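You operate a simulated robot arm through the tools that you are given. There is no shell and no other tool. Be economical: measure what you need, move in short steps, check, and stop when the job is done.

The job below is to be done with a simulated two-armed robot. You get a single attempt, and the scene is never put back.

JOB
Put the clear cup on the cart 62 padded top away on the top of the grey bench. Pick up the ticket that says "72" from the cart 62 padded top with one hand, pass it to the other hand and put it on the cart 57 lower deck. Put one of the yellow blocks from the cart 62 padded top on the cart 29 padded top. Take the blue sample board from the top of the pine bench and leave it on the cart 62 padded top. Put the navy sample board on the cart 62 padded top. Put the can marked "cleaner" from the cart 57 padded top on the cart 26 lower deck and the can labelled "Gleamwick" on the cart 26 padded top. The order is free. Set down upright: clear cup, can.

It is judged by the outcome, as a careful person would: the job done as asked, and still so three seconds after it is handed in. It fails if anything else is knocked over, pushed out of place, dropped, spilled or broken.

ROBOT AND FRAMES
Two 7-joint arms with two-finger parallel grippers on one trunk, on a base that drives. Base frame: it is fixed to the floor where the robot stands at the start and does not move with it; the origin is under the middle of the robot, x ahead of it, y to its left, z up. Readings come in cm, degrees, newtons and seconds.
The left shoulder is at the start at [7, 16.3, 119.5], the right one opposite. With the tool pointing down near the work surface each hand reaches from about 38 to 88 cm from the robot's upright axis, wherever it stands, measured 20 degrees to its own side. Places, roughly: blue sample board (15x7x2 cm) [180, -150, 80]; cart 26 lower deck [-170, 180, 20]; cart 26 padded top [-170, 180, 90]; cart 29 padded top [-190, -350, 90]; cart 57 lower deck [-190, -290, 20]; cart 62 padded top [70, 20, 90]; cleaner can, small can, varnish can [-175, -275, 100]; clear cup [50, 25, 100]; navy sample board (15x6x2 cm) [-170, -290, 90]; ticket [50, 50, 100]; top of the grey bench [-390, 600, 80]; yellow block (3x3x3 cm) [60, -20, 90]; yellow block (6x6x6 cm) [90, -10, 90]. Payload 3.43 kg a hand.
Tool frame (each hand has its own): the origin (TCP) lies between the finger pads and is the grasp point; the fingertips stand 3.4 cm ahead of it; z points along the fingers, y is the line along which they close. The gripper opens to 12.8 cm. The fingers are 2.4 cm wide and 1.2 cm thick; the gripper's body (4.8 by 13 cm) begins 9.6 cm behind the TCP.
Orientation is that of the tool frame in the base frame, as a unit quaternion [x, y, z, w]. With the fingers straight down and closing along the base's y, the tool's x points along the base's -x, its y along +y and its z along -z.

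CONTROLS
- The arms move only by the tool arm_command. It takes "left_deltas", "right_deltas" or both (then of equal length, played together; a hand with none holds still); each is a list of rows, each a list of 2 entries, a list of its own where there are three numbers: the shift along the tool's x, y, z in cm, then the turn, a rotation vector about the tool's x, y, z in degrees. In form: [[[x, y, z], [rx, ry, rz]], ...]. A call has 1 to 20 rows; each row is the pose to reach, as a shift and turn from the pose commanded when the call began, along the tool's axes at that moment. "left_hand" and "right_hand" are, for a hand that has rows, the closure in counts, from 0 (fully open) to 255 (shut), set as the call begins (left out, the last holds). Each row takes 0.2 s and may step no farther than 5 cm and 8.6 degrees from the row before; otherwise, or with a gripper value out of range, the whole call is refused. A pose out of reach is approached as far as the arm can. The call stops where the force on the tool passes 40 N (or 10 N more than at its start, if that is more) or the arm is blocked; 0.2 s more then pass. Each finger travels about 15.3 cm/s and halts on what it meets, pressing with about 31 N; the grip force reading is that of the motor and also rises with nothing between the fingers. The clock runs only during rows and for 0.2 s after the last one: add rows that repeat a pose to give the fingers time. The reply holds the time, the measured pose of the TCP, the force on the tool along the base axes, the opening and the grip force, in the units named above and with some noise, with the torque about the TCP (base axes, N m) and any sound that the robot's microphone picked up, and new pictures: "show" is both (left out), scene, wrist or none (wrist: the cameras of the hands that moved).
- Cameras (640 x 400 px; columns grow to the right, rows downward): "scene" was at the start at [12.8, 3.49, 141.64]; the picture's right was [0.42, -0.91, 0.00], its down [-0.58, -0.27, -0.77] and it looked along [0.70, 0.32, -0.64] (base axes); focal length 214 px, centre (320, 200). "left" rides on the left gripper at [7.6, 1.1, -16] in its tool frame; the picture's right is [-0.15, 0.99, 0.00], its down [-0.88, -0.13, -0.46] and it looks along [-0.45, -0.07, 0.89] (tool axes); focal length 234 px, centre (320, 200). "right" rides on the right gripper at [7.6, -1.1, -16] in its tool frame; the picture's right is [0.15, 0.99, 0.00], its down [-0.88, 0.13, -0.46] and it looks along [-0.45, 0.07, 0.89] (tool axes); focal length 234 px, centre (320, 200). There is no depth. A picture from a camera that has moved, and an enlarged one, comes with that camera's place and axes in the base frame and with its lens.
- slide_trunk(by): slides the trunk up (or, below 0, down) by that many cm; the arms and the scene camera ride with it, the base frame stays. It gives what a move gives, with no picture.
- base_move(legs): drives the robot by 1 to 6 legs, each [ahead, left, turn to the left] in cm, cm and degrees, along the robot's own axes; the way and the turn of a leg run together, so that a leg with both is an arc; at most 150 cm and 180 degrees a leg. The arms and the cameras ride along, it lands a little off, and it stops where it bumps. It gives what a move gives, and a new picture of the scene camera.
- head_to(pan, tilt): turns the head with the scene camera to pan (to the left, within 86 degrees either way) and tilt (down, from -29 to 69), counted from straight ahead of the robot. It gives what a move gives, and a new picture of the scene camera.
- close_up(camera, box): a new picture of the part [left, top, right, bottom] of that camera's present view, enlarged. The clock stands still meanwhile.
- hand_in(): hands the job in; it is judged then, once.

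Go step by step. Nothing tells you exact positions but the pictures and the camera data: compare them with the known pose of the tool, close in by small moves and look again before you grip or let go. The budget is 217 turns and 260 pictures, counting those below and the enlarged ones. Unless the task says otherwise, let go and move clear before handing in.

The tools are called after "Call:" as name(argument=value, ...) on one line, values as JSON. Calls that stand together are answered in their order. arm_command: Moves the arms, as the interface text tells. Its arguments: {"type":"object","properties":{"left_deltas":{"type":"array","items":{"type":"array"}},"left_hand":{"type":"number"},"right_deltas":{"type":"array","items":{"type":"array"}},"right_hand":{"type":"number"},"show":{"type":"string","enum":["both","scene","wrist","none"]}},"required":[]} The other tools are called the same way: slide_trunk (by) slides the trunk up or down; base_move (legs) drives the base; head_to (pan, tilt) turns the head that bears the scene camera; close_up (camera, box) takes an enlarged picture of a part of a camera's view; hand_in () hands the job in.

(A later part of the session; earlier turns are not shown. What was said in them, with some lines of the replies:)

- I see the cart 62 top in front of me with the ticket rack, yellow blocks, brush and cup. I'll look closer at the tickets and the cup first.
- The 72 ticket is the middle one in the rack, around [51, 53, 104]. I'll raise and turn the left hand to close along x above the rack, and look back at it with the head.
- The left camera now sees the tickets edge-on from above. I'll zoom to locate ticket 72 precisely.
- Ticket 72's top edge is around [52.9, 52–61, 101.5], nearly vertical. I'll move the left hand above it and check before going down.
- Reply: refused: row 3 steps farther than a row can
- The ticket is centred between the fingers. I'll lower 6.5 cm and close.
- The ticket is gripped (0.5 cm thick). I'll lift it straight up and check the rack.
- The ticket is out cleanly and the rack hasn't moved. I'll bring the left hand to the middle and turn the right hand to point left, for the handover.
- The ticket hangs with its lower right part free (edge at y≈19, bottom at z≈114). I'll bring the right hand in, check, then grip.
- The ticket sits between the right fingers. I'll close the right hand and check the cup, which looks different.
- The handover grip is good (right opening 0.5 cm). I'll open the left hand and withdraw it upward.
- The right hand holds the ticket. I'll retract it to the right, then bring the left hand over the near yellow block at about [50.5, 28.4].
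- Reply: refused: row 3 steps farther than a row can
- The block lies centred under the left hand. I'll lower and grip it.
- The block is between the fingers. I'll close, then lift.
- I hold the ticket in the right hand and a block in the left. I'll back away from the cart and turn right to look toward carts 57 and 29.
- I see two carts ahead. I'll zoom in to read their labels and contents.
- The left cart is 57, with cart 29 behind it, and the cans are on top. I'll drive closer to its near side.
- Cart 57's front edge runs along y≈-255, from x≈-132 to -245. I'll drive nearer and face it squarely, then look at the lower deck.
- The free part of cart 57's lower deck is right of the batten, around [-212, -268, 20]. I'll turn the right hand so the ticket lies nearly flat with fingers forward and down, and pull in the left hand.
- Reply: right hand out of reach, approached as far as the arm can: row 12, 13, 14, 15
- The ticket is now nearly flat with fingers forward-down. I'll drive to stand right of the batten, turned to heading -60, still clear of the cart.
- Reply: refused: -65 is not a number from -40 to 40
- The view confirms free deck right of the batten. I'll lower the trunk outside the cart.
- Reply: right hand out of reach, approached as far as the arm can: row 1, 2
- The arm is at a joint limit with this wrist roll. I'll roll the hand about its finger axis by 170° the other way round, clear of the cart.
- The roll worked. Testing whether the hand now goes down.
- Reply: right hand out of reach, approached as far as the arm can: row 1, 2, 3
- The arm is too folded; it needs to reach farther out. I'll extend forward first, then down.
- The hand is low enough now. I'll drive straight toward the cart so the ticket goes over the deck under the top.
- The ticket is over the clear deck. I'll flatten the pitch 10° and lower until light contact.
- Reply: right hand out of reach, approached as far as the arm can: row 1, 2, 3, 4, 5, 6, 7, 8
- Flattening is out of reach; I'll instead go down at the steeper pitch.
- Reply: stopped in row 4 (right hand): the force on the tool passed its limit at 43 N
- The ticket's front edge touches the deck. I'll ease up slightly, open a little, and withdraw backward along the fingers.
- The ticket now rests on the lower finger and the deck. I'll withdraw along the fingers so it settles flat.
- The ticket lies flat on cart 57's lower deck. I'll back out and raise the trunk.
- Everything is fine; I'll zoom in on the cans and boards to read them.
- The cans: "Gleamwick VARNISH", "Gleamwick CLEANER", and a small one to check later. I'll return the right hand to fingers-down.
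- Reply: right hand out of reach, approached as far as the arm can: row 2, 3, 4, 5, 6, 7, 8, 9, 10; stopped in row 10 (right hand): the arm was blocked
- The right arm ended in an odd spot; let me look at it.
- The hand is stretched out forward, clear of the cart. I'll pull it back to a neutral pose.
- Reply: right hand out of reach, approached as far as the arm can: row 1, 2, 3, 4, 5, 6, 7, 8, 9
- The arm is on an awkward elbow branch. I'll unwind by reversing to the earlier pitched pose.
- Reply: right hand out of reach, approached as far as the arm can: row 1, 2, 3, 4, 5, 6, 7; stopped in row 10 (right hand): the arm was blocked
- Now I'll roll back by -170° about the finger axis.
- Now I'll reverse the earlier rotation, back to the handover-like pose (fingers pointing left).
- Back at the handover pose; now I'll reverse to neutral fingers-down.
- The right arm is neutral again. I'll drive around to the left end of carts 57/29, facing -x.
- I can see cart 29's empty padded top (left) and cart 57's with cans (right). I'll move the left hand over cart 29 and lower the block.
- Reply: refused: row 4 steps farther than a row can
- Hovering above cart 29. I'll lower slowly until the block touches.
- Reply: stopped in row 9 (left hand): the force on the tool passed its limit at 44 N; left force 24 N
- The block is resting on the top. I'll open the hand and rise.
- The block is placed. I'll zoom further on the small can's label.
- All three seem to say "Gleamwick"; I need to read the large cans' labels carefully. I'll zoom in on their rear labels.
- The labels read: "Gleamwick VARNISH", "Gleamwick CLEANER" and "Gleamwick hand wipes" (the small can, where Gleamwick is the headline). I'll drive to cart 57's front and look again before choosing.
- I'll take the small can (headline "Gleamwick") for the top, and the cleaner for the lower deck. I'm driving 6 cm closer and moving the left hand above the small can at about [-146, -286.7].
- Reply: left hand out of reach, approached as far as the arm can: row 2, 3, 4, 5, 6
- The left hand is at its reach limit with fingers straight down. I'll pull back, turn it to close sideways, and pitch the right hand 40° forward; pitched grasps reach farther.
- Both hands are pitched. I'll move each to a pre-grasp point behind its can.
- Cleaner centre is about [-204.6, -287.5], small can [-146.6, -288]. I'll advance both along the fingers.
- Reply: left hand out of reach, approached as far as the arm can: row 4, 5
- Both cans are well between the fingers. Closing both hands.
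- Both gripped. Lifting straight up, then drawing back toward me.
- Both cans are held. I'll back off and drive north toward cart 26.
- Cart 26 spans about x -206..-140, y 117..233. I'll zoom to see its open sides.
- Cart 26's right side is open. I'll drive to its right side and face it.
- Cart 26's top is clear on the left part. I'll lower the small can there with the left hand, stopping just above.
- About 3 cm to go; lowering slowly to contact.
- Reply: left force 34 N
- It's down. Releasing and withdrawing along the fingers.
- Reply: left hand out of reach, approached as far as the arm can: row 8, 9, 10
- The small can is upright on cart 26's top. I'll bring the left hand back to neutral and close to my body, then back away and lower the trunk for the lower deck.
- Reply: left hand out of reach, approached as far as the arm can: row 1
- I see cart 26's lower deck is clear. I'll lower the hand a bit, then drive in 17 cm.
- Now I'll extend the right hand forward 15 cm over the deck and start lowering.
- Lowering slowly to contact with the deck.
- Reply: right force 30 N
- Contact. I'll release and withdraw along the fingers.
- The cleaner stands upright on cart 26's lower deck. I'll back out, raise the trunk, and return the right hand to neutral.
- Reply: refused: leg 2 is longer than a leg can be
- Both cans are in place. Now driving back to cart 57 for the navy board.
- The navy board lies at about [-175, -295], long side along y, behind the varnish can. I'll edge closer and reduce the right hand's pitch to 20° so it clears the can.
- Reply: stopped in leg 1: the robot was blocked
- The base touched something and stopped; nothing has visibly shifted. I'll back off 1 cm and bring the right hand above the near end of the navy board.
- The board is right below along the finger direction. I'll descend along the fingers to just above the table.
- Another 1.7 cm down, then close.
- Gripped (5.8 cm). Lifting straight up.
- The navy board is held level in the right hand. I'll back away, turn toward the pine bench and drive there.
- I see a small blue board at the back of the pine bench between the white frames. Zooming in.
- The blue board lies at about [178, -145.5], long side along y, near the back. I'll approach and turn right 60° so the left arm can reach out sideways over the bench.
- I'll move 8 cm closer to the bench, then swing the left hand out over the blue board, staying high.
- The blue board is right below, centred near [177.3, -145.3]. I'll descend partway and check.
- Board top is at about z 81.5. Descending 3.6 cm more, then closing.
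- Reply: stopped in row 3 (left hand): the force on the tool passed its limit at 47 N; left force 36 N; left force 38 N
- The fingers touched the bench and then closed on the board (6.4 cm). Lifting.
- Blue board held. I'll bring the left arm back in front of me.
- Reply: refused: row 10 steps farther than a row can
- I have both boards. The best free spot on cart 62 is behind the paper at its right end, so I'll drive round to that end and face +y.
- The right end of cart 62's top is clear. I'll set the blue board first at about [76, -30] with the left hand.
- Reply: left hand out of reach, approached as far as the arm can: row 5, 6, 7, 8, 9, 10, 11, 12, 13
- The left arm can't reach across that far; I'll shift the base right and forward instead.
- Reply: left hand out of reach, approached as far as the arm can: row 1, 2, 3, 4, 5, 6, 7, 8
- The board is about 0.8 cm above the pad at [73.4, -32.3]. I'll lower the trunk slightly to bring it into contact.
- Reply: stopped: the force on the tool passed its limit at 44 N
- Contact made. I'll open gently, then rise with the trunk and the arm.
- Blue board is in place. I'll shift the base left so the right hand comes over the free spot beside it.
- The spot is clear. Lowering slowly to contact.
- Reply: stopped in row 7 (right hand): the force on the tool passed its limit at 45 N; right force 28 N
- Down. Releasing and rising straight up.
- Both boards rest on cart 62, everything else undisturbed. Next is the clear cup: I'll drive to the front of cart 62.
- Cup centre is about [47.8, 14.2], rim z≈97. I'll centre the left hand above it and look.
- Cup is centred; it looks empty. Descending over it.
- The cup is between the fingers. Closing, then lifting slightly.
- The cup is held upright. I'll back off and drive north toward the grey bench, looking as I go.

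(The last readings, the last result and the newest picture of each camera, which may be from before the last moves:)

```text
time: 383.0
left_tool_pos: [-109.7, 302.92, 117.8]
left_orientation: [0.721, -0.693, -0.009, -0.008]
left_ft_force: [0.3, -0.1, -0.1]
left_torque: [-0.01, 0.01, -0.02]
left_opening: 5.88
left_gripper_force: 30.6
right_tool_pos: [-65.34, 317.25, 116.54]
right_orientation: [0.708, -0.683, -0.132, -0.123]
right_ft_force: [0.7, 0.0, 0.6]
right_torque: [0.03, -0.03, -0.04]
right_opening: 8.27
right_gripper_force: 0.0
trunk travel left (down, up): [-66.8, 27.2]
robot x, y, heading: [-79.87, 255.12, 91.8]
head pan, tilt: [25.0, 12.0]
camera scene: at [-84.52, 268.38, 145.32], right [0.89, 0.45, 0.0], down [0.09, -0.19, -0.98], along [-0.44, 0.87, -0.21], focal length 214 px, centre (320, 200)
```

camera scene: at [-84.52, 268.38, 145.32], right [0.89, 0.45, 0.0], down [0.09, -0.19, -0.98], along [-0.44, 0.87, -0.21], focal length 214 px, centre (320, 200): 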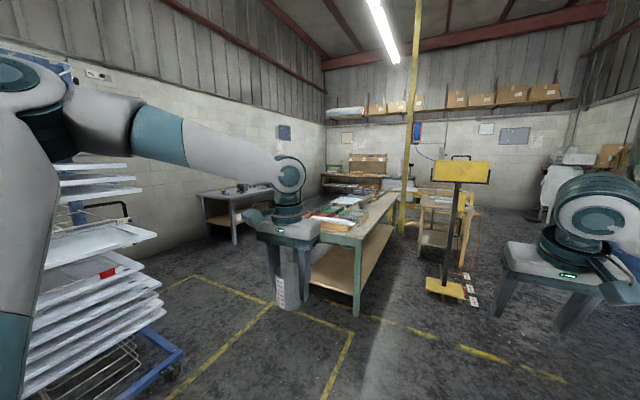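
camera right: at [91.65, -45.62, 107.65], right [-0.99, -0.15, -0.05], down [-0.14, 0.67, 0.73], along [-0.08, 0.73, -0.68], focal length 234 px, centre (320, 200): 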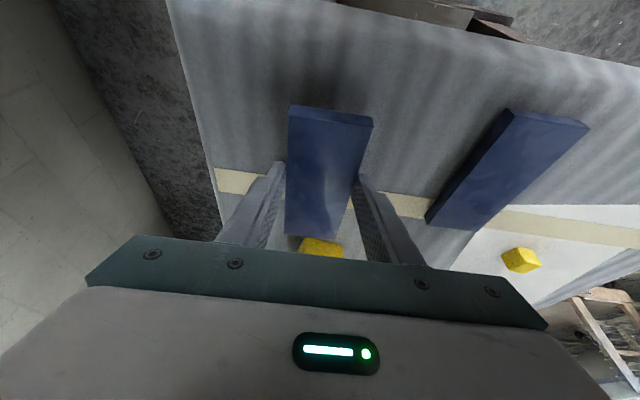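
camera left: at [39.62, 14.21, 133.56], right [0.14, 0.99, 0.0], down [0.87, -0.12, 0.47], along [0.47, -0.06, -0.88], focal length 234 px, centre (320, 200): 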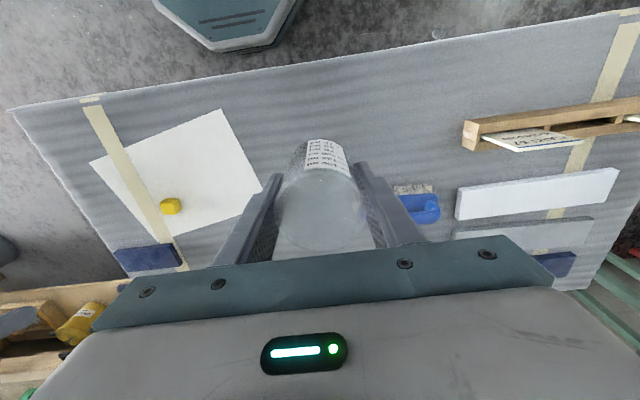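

The grey bench stands against the left wall, beyond a rack and a teal bench. I'll move up and look left at the passage.

Call:
base_move(legs=[[80, 35, 0]])

Call:
head_to(pan=60, tilt=25)

```text
time: 387.6
left_tool_pos: [-147.08, 381.67, 117.91]
left_orientation: [0.72, -0.694, -0.008, -0.007]
left_ft_force: [-0.5, -0.3, -0.1]
left_torque: [0.02, -0.01, -0.02]
left_opening: 5.86
left_gripper_force: 31.1
right_tool_pos: [-102.92, 395.76, 116.6]
right_orientation: [0.707, -0.683, -0.132, -0.125]
right_ft_force: [1.4, 0.2, 0.1]
right_torque: [-0.01, 0.0, 0.0]
right_opening: 8.29
right_gripper_force: 0.0
trunk travel left (down, up): [-66.8, 27.2]
robot x, y, heading: [-117.75, 333.65, 91.8]
head pan, tilt: [25.0, 12.0]
camera scene: at [-122.16, 346.89, 145.33], right [0.89, 0.45, 0.0], down [0.09, -0.19, -0.98], along [-0.44, 0.87, -0.21], focal length 214 px, centre (320, 200)
```

scene: 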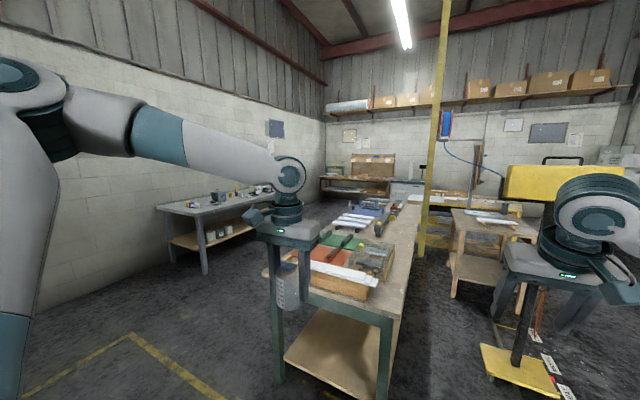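

```text
time: 388.6
left_tool_pos: [-147.1, 381.6, 117.82]
left_orientation: [0.72, -0.694, -0.009, -0.007]
left_ft_force: [0.1, 0.3, 0.2]
left_torque: [0.0, 0.0, 0.0]
left_opening: 5.87
left_gripper_force: 30.6
right_tool_pos: [-102.81, 395.71, 116.55]
right_orientation: [0.707, -0.684, -0.131, -0.123]
right_ft_force: [-0.9, 0.5, 0.7]
right_torque: [-0.02, -0.01, -0.02]
right_opening: 8.28
right_gripper_force: 0.0
trunk travel left (down, up): [-66.8, 27.2]
robot x, y, heading: [-118.02, 334.18, 92.0]
head pan, tilt: [60.0, 25.0]
camera scene: at [-126.06, 342.92, 143.22], right [0.47, 0.88, 0.0], down [0.37, -0.2, -0.91], along [-0.8, 0.43, -0.42], focal length 214 px, centre (320, 200)
```

scene: 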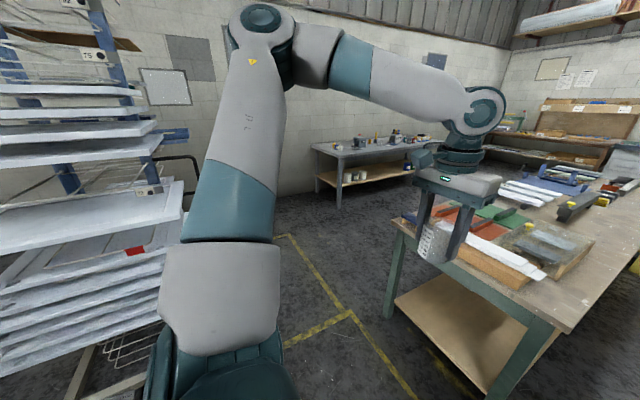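

The passage runs between the rack (corner about [-240, 330]) and the teal bench (near edge y≈435). I'll turn west and go through along y≈385.

Call:
base_move(legs=[[0, 0, 88], [0, -50, 0], [145, 0, 0]])

Call:
head_to(pan=-45, tilt=25)

```text
time: 402.0
left_tool_pos: [-308.64, 357.04, 117.79]
left_orientation: [1.0, 0.003, -0.011, 0.001]
left_ft_force: [-0.3, -0.3, -0.5]
left_torque: [-0.01, -0.01, -0.01]
left_opening: 5.87
left_gripper_force: 31.2
right_tool_pos: [-321.49, 401.77, 116.63]
right_orientation: [0.984, 0.003, -0.18, 0.003]
right_ft_force: [-0.6, -0.4, -0.1]
right_torque: [-0.02, 0.0, 0.01]
right_opening: 8.29
right_gripper_force: 0.0
trunk travel left (down, up): [-66.8, 27.2]
robot x, y, heading: [-260.07, 385.03, -179.6]
head pan, tilt: [60.0, 25.0]
camera scene: at [-269.42, 376.92, 143.21], right [-0.87, 0.5, 0.0], down [0.21, 0.37, -0.91], along [-0.45, -0.79, -0.42], focal length 214 px, centre (320, 200)
```

scene: 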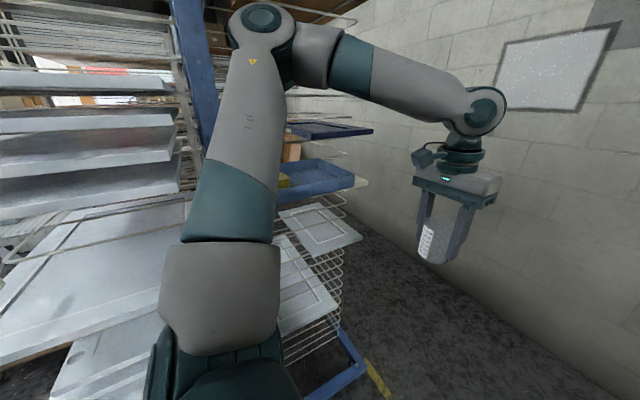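

```text
time: 403.8
left_tool_pos: [-308.72, 357.09, 117.8]
left_orientation: [1.0, 0.003, -0.011, 0.001]
left_ft_force: [0.7, 0.3, -0.5]
left_torque: [0.02, -0.02, -0.01]
left_opening: 5.88
left_gripper_force: 31.6
right_tool_pos: [-321.45, 401.87, 116.49]
right_orientation: [0.983, 0.002, -0.181, 0.003]
right_ft_force: [0.5, 0.3, 0.6]
right_torque: [-0.02, -0.03, 0.0]
right_opening: 8.29
right_gripper_force: 0.1
trunk travel left (down, up): [-66.8, 27.2]
robot x, y, heading: [-259.67, 385.35, -179.7]
head pan, tilt: [-45.0, 25.0]
camera scene: at [-271.41, 391.4, 143.21], right [0.7, 0.71, 0.0], down [0.3, -0.3, -0.91], along [-0.64, 0.64, -0.42], focal length 214 px, centre (320, 200)
```

scene: 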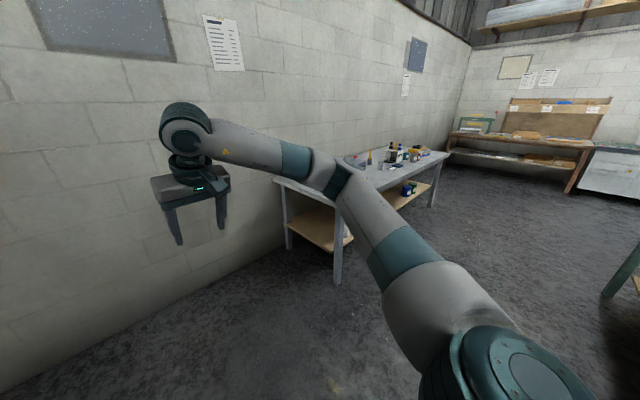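

The grey bench spans y≈500–710 with its front at x≈-355. I'll strafe alongside it, then look at its top.

Call:
base_move(legs=[[10, 0, 0], [0, -150, 0], [0, -20, 0]])

Call:
head_to(pan=0, tilt=32)

```text
time: 413.1
left_tool_pos: [-321.95, 523.54, 117.87]
left_orientation: [1.0, 0.023, -0.011, 0.001]
left_ft_force: [0.2, 0.2, -0.6]
left_torque: [-0.04, -0.02, 0.0]
left_opening: 5.87
left_gripper_force: 31.1
right_tool_pos: [-336.61, 567.65, 116.55]
right_orientation: [0.983, 0.022, -0.181, 0.006]
right_ft_force: [1.1, -1.0, 0.1]
right_torque: [-0.03, -0.01, 0.02]
right_opening: 8.28
right_gripper_force: 0.1
trunk travel left (down, up): [-66.8, 27.2]
robot x, y, heading: [-274.35, 553.28, -177.3]
head pan, tilt: [-45.0, 25.0]
camera scene: at [-286.09, 559.18, 143.22], right [0.68, 0.74, 0.0], down [0.31, -0.29, -0.91], along [-0.67, 0.61, -0.42], focal length 214 px, centre (320, 200)
```

scene: 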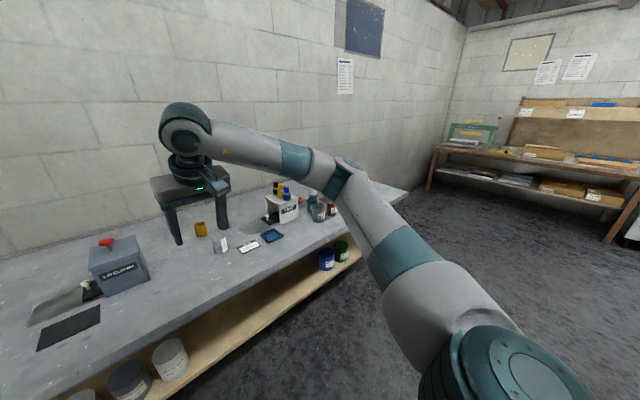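

```text
time: 414.2
left_tool_pos: [-321.96, 523.57, 117.83]
left_orientation: [1.0, 0.023, -0.012, 0.001]
left_ft_force: [0.0, -0.3, -0.4]
left_torque: [0.02, 0.01, 0.01]
left_opening: 5.85
left_gripper_force: 31.4
right_tool_pos: [-336.56, 567.73, 116.48]
right_orientation: [0.983, 0.021, -0.181, 0.006]
right_ft_force: [0.2, -0.2, 0.6]
right_torque: [0.01, 0.01, 0.01]
right_opening: 8.26
right_gripper_force: 0.1
trunk travel left (down, up): [-66.8, 27.2]
robot x, y, heading: [-274.15, 553.28, -177.6]
head pan, tilt: [0.0, 32.0]
camera scene: at [-288.26, 552.67, 142.1], right [-0.04, 1.0, 0.0], down [0.53, 0.02, -0.85], along [-0.85, -0.04, -0.53], focal length 214 px, centre (320, 200)
```

scene: 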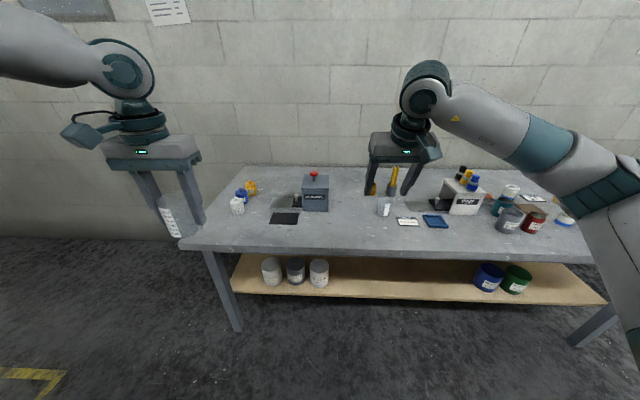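

The free patch on the grey bench is around [-366, 560], between the black pad and the labels. I'll line up the left hand with it.

Call:
base_move(legs=[[0, 0, -2.4], [0, -36, 0], [28, 0, 0]])

Call:
head_to(pan=25, tilt=42)

```text
time: 418.5
left_tool_pos: [-350.77, 561.3, 117.87]
left_orientation: [1.0, 0.003, -0.012, 0.001]
left_ft_force: [-0.3, -0.7, 0.0]
left_torque: [0.0, 0.01, 0.01]
left_opening: 5.88
left_gripper_force: 30.6
right_tool_pos: [-363.57, 605.96, 116.58]
right_orientation: [0.983, 0.001, -0.182, 0.003]
right_ft_force: [0.6, 0.2, 0.0]
right_torque: [-0.01, 0.01, 0.05]
right_opening: 8.29
right_gripper_force: 0.1
trunk travel left (down, up): [-66.8, 27.2]
robot x, y, heading: [-302.06, 589.26, -179.8]
head pan, tilt: [0.0, 32.0]
camera scene: at [-315.91, 589.01, 142.11], right [0.0, 1.0, 0.0], down [0.53, 0.0, -0.85], along [-0.85, 0.0, -0.53], focal length 214 px, centre (320, 200)
```

scene: 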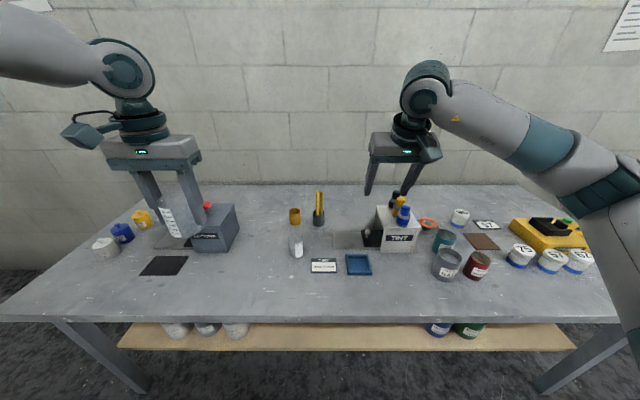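

```text
time: 419.4
left_tool_pos: [-350.81, 561.28, 117.83]
left_orientation: [1.0, 0.003, -0.012, 0.001]
left_ft_force: [0.4, 0.0, 0.5]
left_torque: [0.02, 0.01, 0.01]
left_opening: 5.86
left_gripper_force: 31.5
right_tool_pos: [-363.54, 605.95, 116.53]
right_orientation: [0.984, 0.001, -0.181, 0.003]
right_ft_force: [-0.3, 0.7, 0.8]
right_torque: [0.02, 0.01, -0.02]
right_opening: 8.28
right_gripper_force: 0.2
trunk travel left (down, up): [-66.8, 27.2]
robot x, y, heading: [-301.95, 588.81, -180.2]
head pan, tilt: [25.0, 42.0]
camera scene: at [-314.56, 585.5, 140.59], right [-0.42, 0.91, 0.0], down [0.61, 0.28, -0.74], along [-0.67, -0.31, -0.67], focal length 214 px, centre (320, 200)
```

scene: 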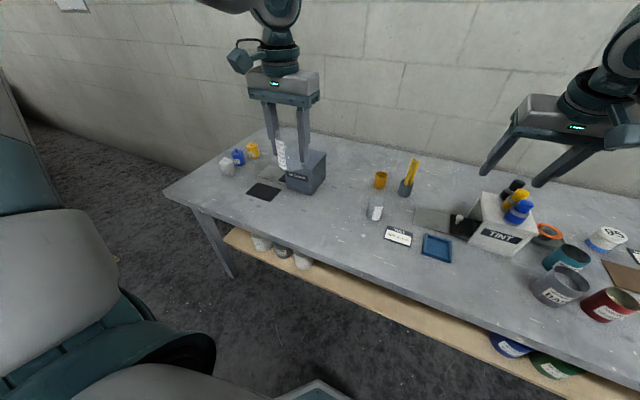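

I'll place the cup at about [-366, 563]. Moving over and descending to just above the bench.

Call:
arm_command(left_deltas=[[[-4.5, -0.8, 0], [0, 0, 0]], [[-9, -1.7, 0], [0, 0, 0]], [[-13.5, -1.7, 1], [0, 0, 0]], [[-15.2, -1.7, 5], [0, 0, 0]], [[-15.2, -1.7, 9.5], [0, 0, 0]], [[-15.2, -1.7, 14], [0, 0, 0]], [[-15.2, -1.7, 18.5], [0, 0, 0]], [[-15.2, -1.7, 23], [0, 0, 0]], [[-15.2, -1.7, 25.5], [0, 0, 0]], [[-15.2, -1.7, 25.5], [0, 0, 0]]], show="both")

```text
time: 421.6
left_tool_pos: [-366.73, 562.9, 92.77]
left_orientation: [1.0, 0.003, -0.012, 0.0]
left_ft_force: [-0.9, -0.4, -1.0]
left_torque: [-0.03, 0.02, 0.03]
left_opening: 5.88
left_gripper_force: 30.8
right_tool_pos: [-363.64, 605.89, 116.56]
right_orientation: [0.984, 0.002, -0.181, 0.003]
right_ft_force: [-0.3, -0.3, 0.7]
right_torque: [0.0, 0.01, -0.02]
right_opening: 8.31
right_gripper_force: 0.0
trunk travel left (down, up): [-66.8, 27.2]
robot x, y, heading: [-302.18, 589.31, -179.9]
head pan, tilt: [25.0, 42.0]
camera scene: at [-314.56, 585.51, 140.59], right [-0.42, 0.91, 0.0], down [0.61, 0.28, -0.74], along [-0.67, -0.32, -0.67], focal length 214 px, centre (320, 200)
camera left: at [-358.61, 561.59, 108.45], right [-0.14, -0.99, 0.01], down [-0.87, 0.13, 0.48], along [-0.47, 0.06, -0.88], focal length 234 px, centre (320, 200)
```

scene: 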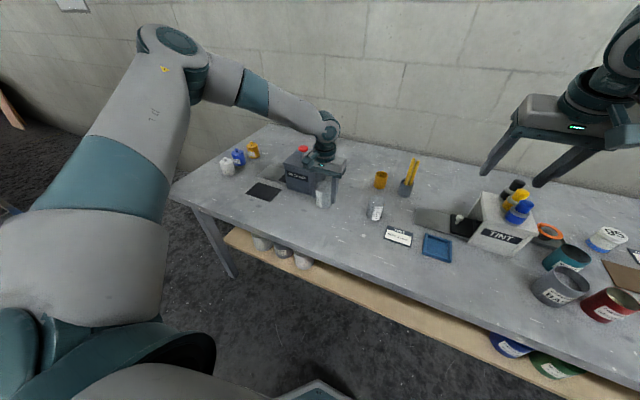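
left: 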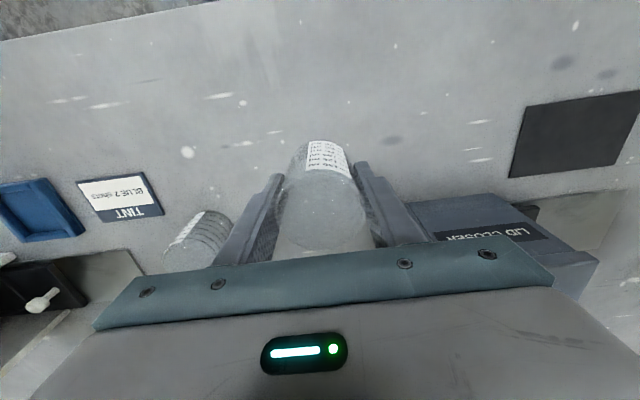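

The box is close to one finger, so I'll shift 3 cm forward and 2 cm away from it, then lower slowly to contact.

Call:
arm_command(left_deltas=[[[3, -2, 0], [0, 0, 0]], [[3, -2, 2.5], [0, 0, 0]], [[3, -2, 3.8], [0, 0, 0]], [[3, -2, 4.5], [0, 0, 0]], [[3, -2, 5], [0, 0, 0]], [[3, -2, 5.5], [0, 0, 0]], [[3, -2, 6], [0, 0, 0]], [[3, -2, 6.5], [0, 0, 0]], [[3, -2, 7], [0, 0, 0]], [[3, -2, 7.5], [0, 0, 0]]], show="none")

```text
time: 423.8
left_tool_pos: [-362.43, 563.54, 87.39]
left_orientation: [1.0, 0.003, -0.012, 0.001]
left_ft_force: [-1.4, 0.5, 0.7]
left_torque: [0.0, 0.0, 0.0]
left_opening: 5.87
left_gripper_force: 31.1
left hand out of reach, approached as far as the arm can: row 3, 4, 5, 6, 7, 8, 9, 10
right_tool_pos: [-363.67, 606.04, 116.54]
right_orientation: [0.983, 0.002, -0.181, 0.003]
right_ft_force: [0.4, 0.1, -1.0]
right_torque: [0.03, 0.01, 0.03]
right_opening: 8.28
right_gripper_force: 0.0
trunk travel left (down, up): [-66.8, 27.2]
robot x, y, heading: [-302.09, 589.34, -179.8]
head pan, tilt: [25.0, 42.0]
```

Out of arm range downward; I'll lower the trunk gently until contact.

Call:
slide_trunk(by=-2.5)

```text
time: 424.5
left_tool_pos: [-362.51, 563.49, 84.98]
left_orientation: [1.0, 0.002, -0.012, 0.001]
left_ft_force: [0.8, -0.3, 9.6]
left_torque: [-0.02, -0.11, 0.06]
left_opening: 5.9
left_gripper_force: 31.5
right_tool_pos: [-363.51, 606.02, 114.16]
right_orientation: [0.984, 0.002, -0.181, 0.003]
right_ft_force: [-0.1, 0.5, 0.0]
right_torque: [0.03, -0.01, 0.01]
right_opening: 8.3
right_gripper_force: 0.0
trunk travel left (down, up): [-64.3, 29.7]
robot x, y, heading: [-301.85, 589.57, -179.9]
head pan, tilt: [25.0, 42.0]
```

Light contact (about 10 N). Checking the view before release.

Call:
close_up(camera="scene", box=[240, 120, 440, 260])

Call:
arm_command(left_deltas=[[[0, 0, 0], [0, 0, 0]], [[0, 0, 0], [0, 0, 0]], [[0, 0, 0], [0, 0, 0]]], left_hand=85, show="wrist")

```text
2.86 times, centred on (340, 190) of scene
camera zoom: at [-314.51, 585.51, 138.1], right [-0.42, 0.91, 0.0], down [0.61, 0.28, -0.74], along [-0.67, -0.32, -0.67], focal length 613 px, centre (263, 229)
```

zoom: 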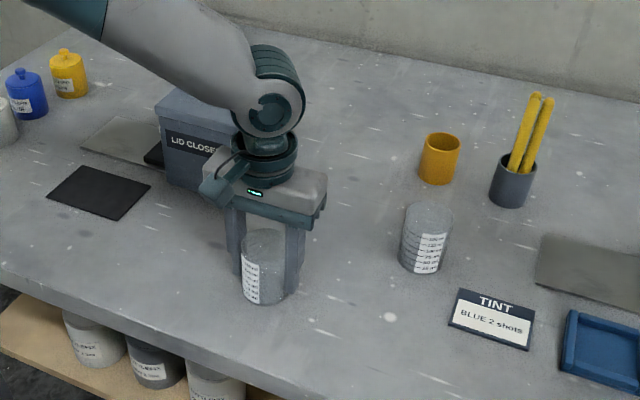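

```text
time: 425.3
left_tool_pos: [-362.44, 563.53, 84.79]
left_orientation: [1.0, 0.003, -0.011, 0.0]
left_ft_force: [0.2, -0.4, -0.6]
left_torque: [0.04, 0.02, 0.0]
left_opening: 8.54
left_gripper_force: 0.1
right_tool_pos: [-363.68, 606.02, 114.12]
right_orientation: [0.984, 0.001, -0.181, 0.003]
right_ft_force: [-0.6, 0.6, -0.6]
right_torque: [0.0, 0.01, 0.0]
right_opening: 8.26
right_gripper_force: 0.1
trunk travel left (down, up): [-64.3, 29.7]
robot x, y, heading: [-302.32, 588.83, -179.9]
head pan, tilt: [25.0, 42.0]
camera left: at [-354.55, 562.18, 100.56], right [-0.14, -0.99, 0.0], down [-0.87, 0.13, 0.48], along [-0.47, 0.06, -0.88], focal length 234 px, centre (320, 200)
```

left: 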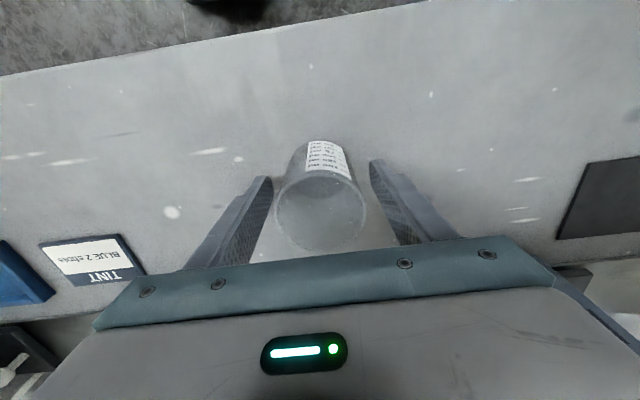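

The cup is standing free. I'll raise straight up with the trunk.

Call:
slide_trunk(by=22)

Call:
base_move(legs=[[-35, 0, 0]])

Call:
close_up(camera="scene", box=[220, 120, 460, 280])

```text
time: 427.6
left_tool_pos: [-362.57, 563.42, 106.83]
left_orientation: [1.0, 0.002, -0.012, 0.0]
left_ft_force: [0.6, 0.0, -0.5]
left_torque: [0.02, 0.01, 0.03]
left_opening: 8.53
left_gripper_force: 0.0
right_tool_pos: [-363.73, 605.91, 136.07]
right_orientation: [0.983, 0.001, -0.181, 0.002]
right_ft_force: [-0.1, 0.3, 0.6]
right_torque: [-0.01, 0.01, -0.02]
right_opening: 8.28
right_gripper_force: 0.1
trunk travel left (down, up): [-86.3, 7.7]
robot x, y, heading: [-302.23, 589.05, -180.0]
head pan, tilt: [25.0, 42.0]
```

```text
time: 429.9
left_tool_pos: [-328.15, 563.53, 106.79]
left_orientation: [1.0, 0.002, -0.012, 0.001]
left_ft_force: [-0.4, -0.2, 0.0]
left_torque: [0.02, -0.01, 0.03]
left_opening: 8.53
left_gripper_force: 0.1
right_tool_pos: [-329.3, 606.21, 135.99]
right_orientation: [0.984, 0.002, -0.18, 0.002]
right_ft_force: [-0.1, -0.8, -0.3]
right_torque: [-0.01, 0.0, 0.0]
right_opening: 8.25
right_gripper_force: 0.1
trunk travel left (down, up): [-86.3, 7.7]
robot x, y, heading: [-267.51, 589.34, -180.0]
head pan, tilt: [25.0, 42.0]
camera scene: at [-280.35, 585.53, 160.06], right [-0.42, 0.91, 0.0], down [0.61, 0.28, -0.74], along [-0.67, -0.31, -0.67], focal length 214 px, centre (320, 200)
```

scene: 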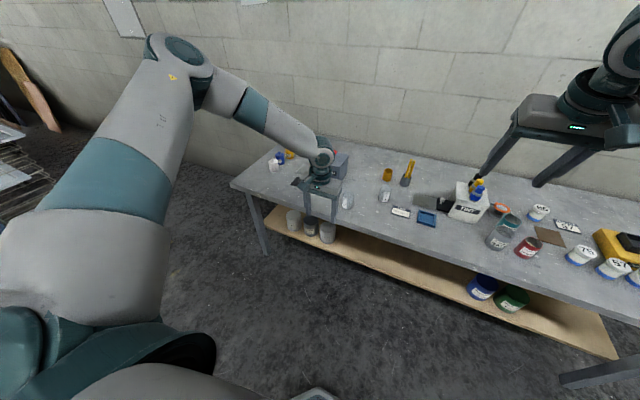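

```text
2.50 times, centred on (340, 200) of scene
camera zoom: at [-280.35, 585.53, 160.06], right [-0.42, 0.91, 0.0], down [0.61, 0.28, -0.74], along [-0.67, -0.31, -0.67], focal length 536 px, centre (270, 200)
```

zoom: 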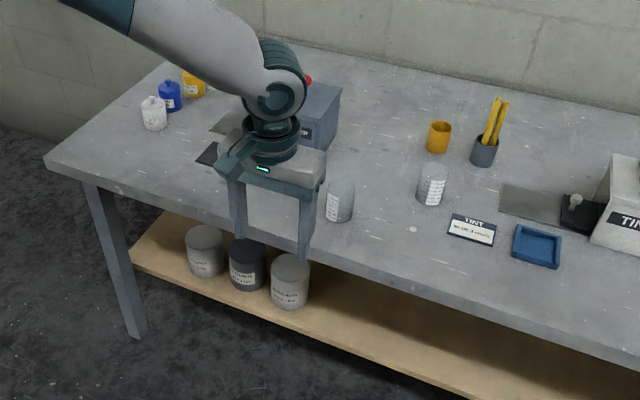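

The clear cup stands upright on the grey bench, the hands are empty and clear, and all seven placements are done. I'm handing in now.

Call:
hand_in()

```text
The job is handed in.
```

The job is handed in, with every item set down where you asked and the cup and both cans upright. Two caveats follow.

- **"Gleamwick" can:** all three cans carry that brand name. I took the small hand-wipes can, since the other two are named "cleaner" and "varnish".
- **Cart 57:** the base touched it lightly once. I saw nothing on it move.
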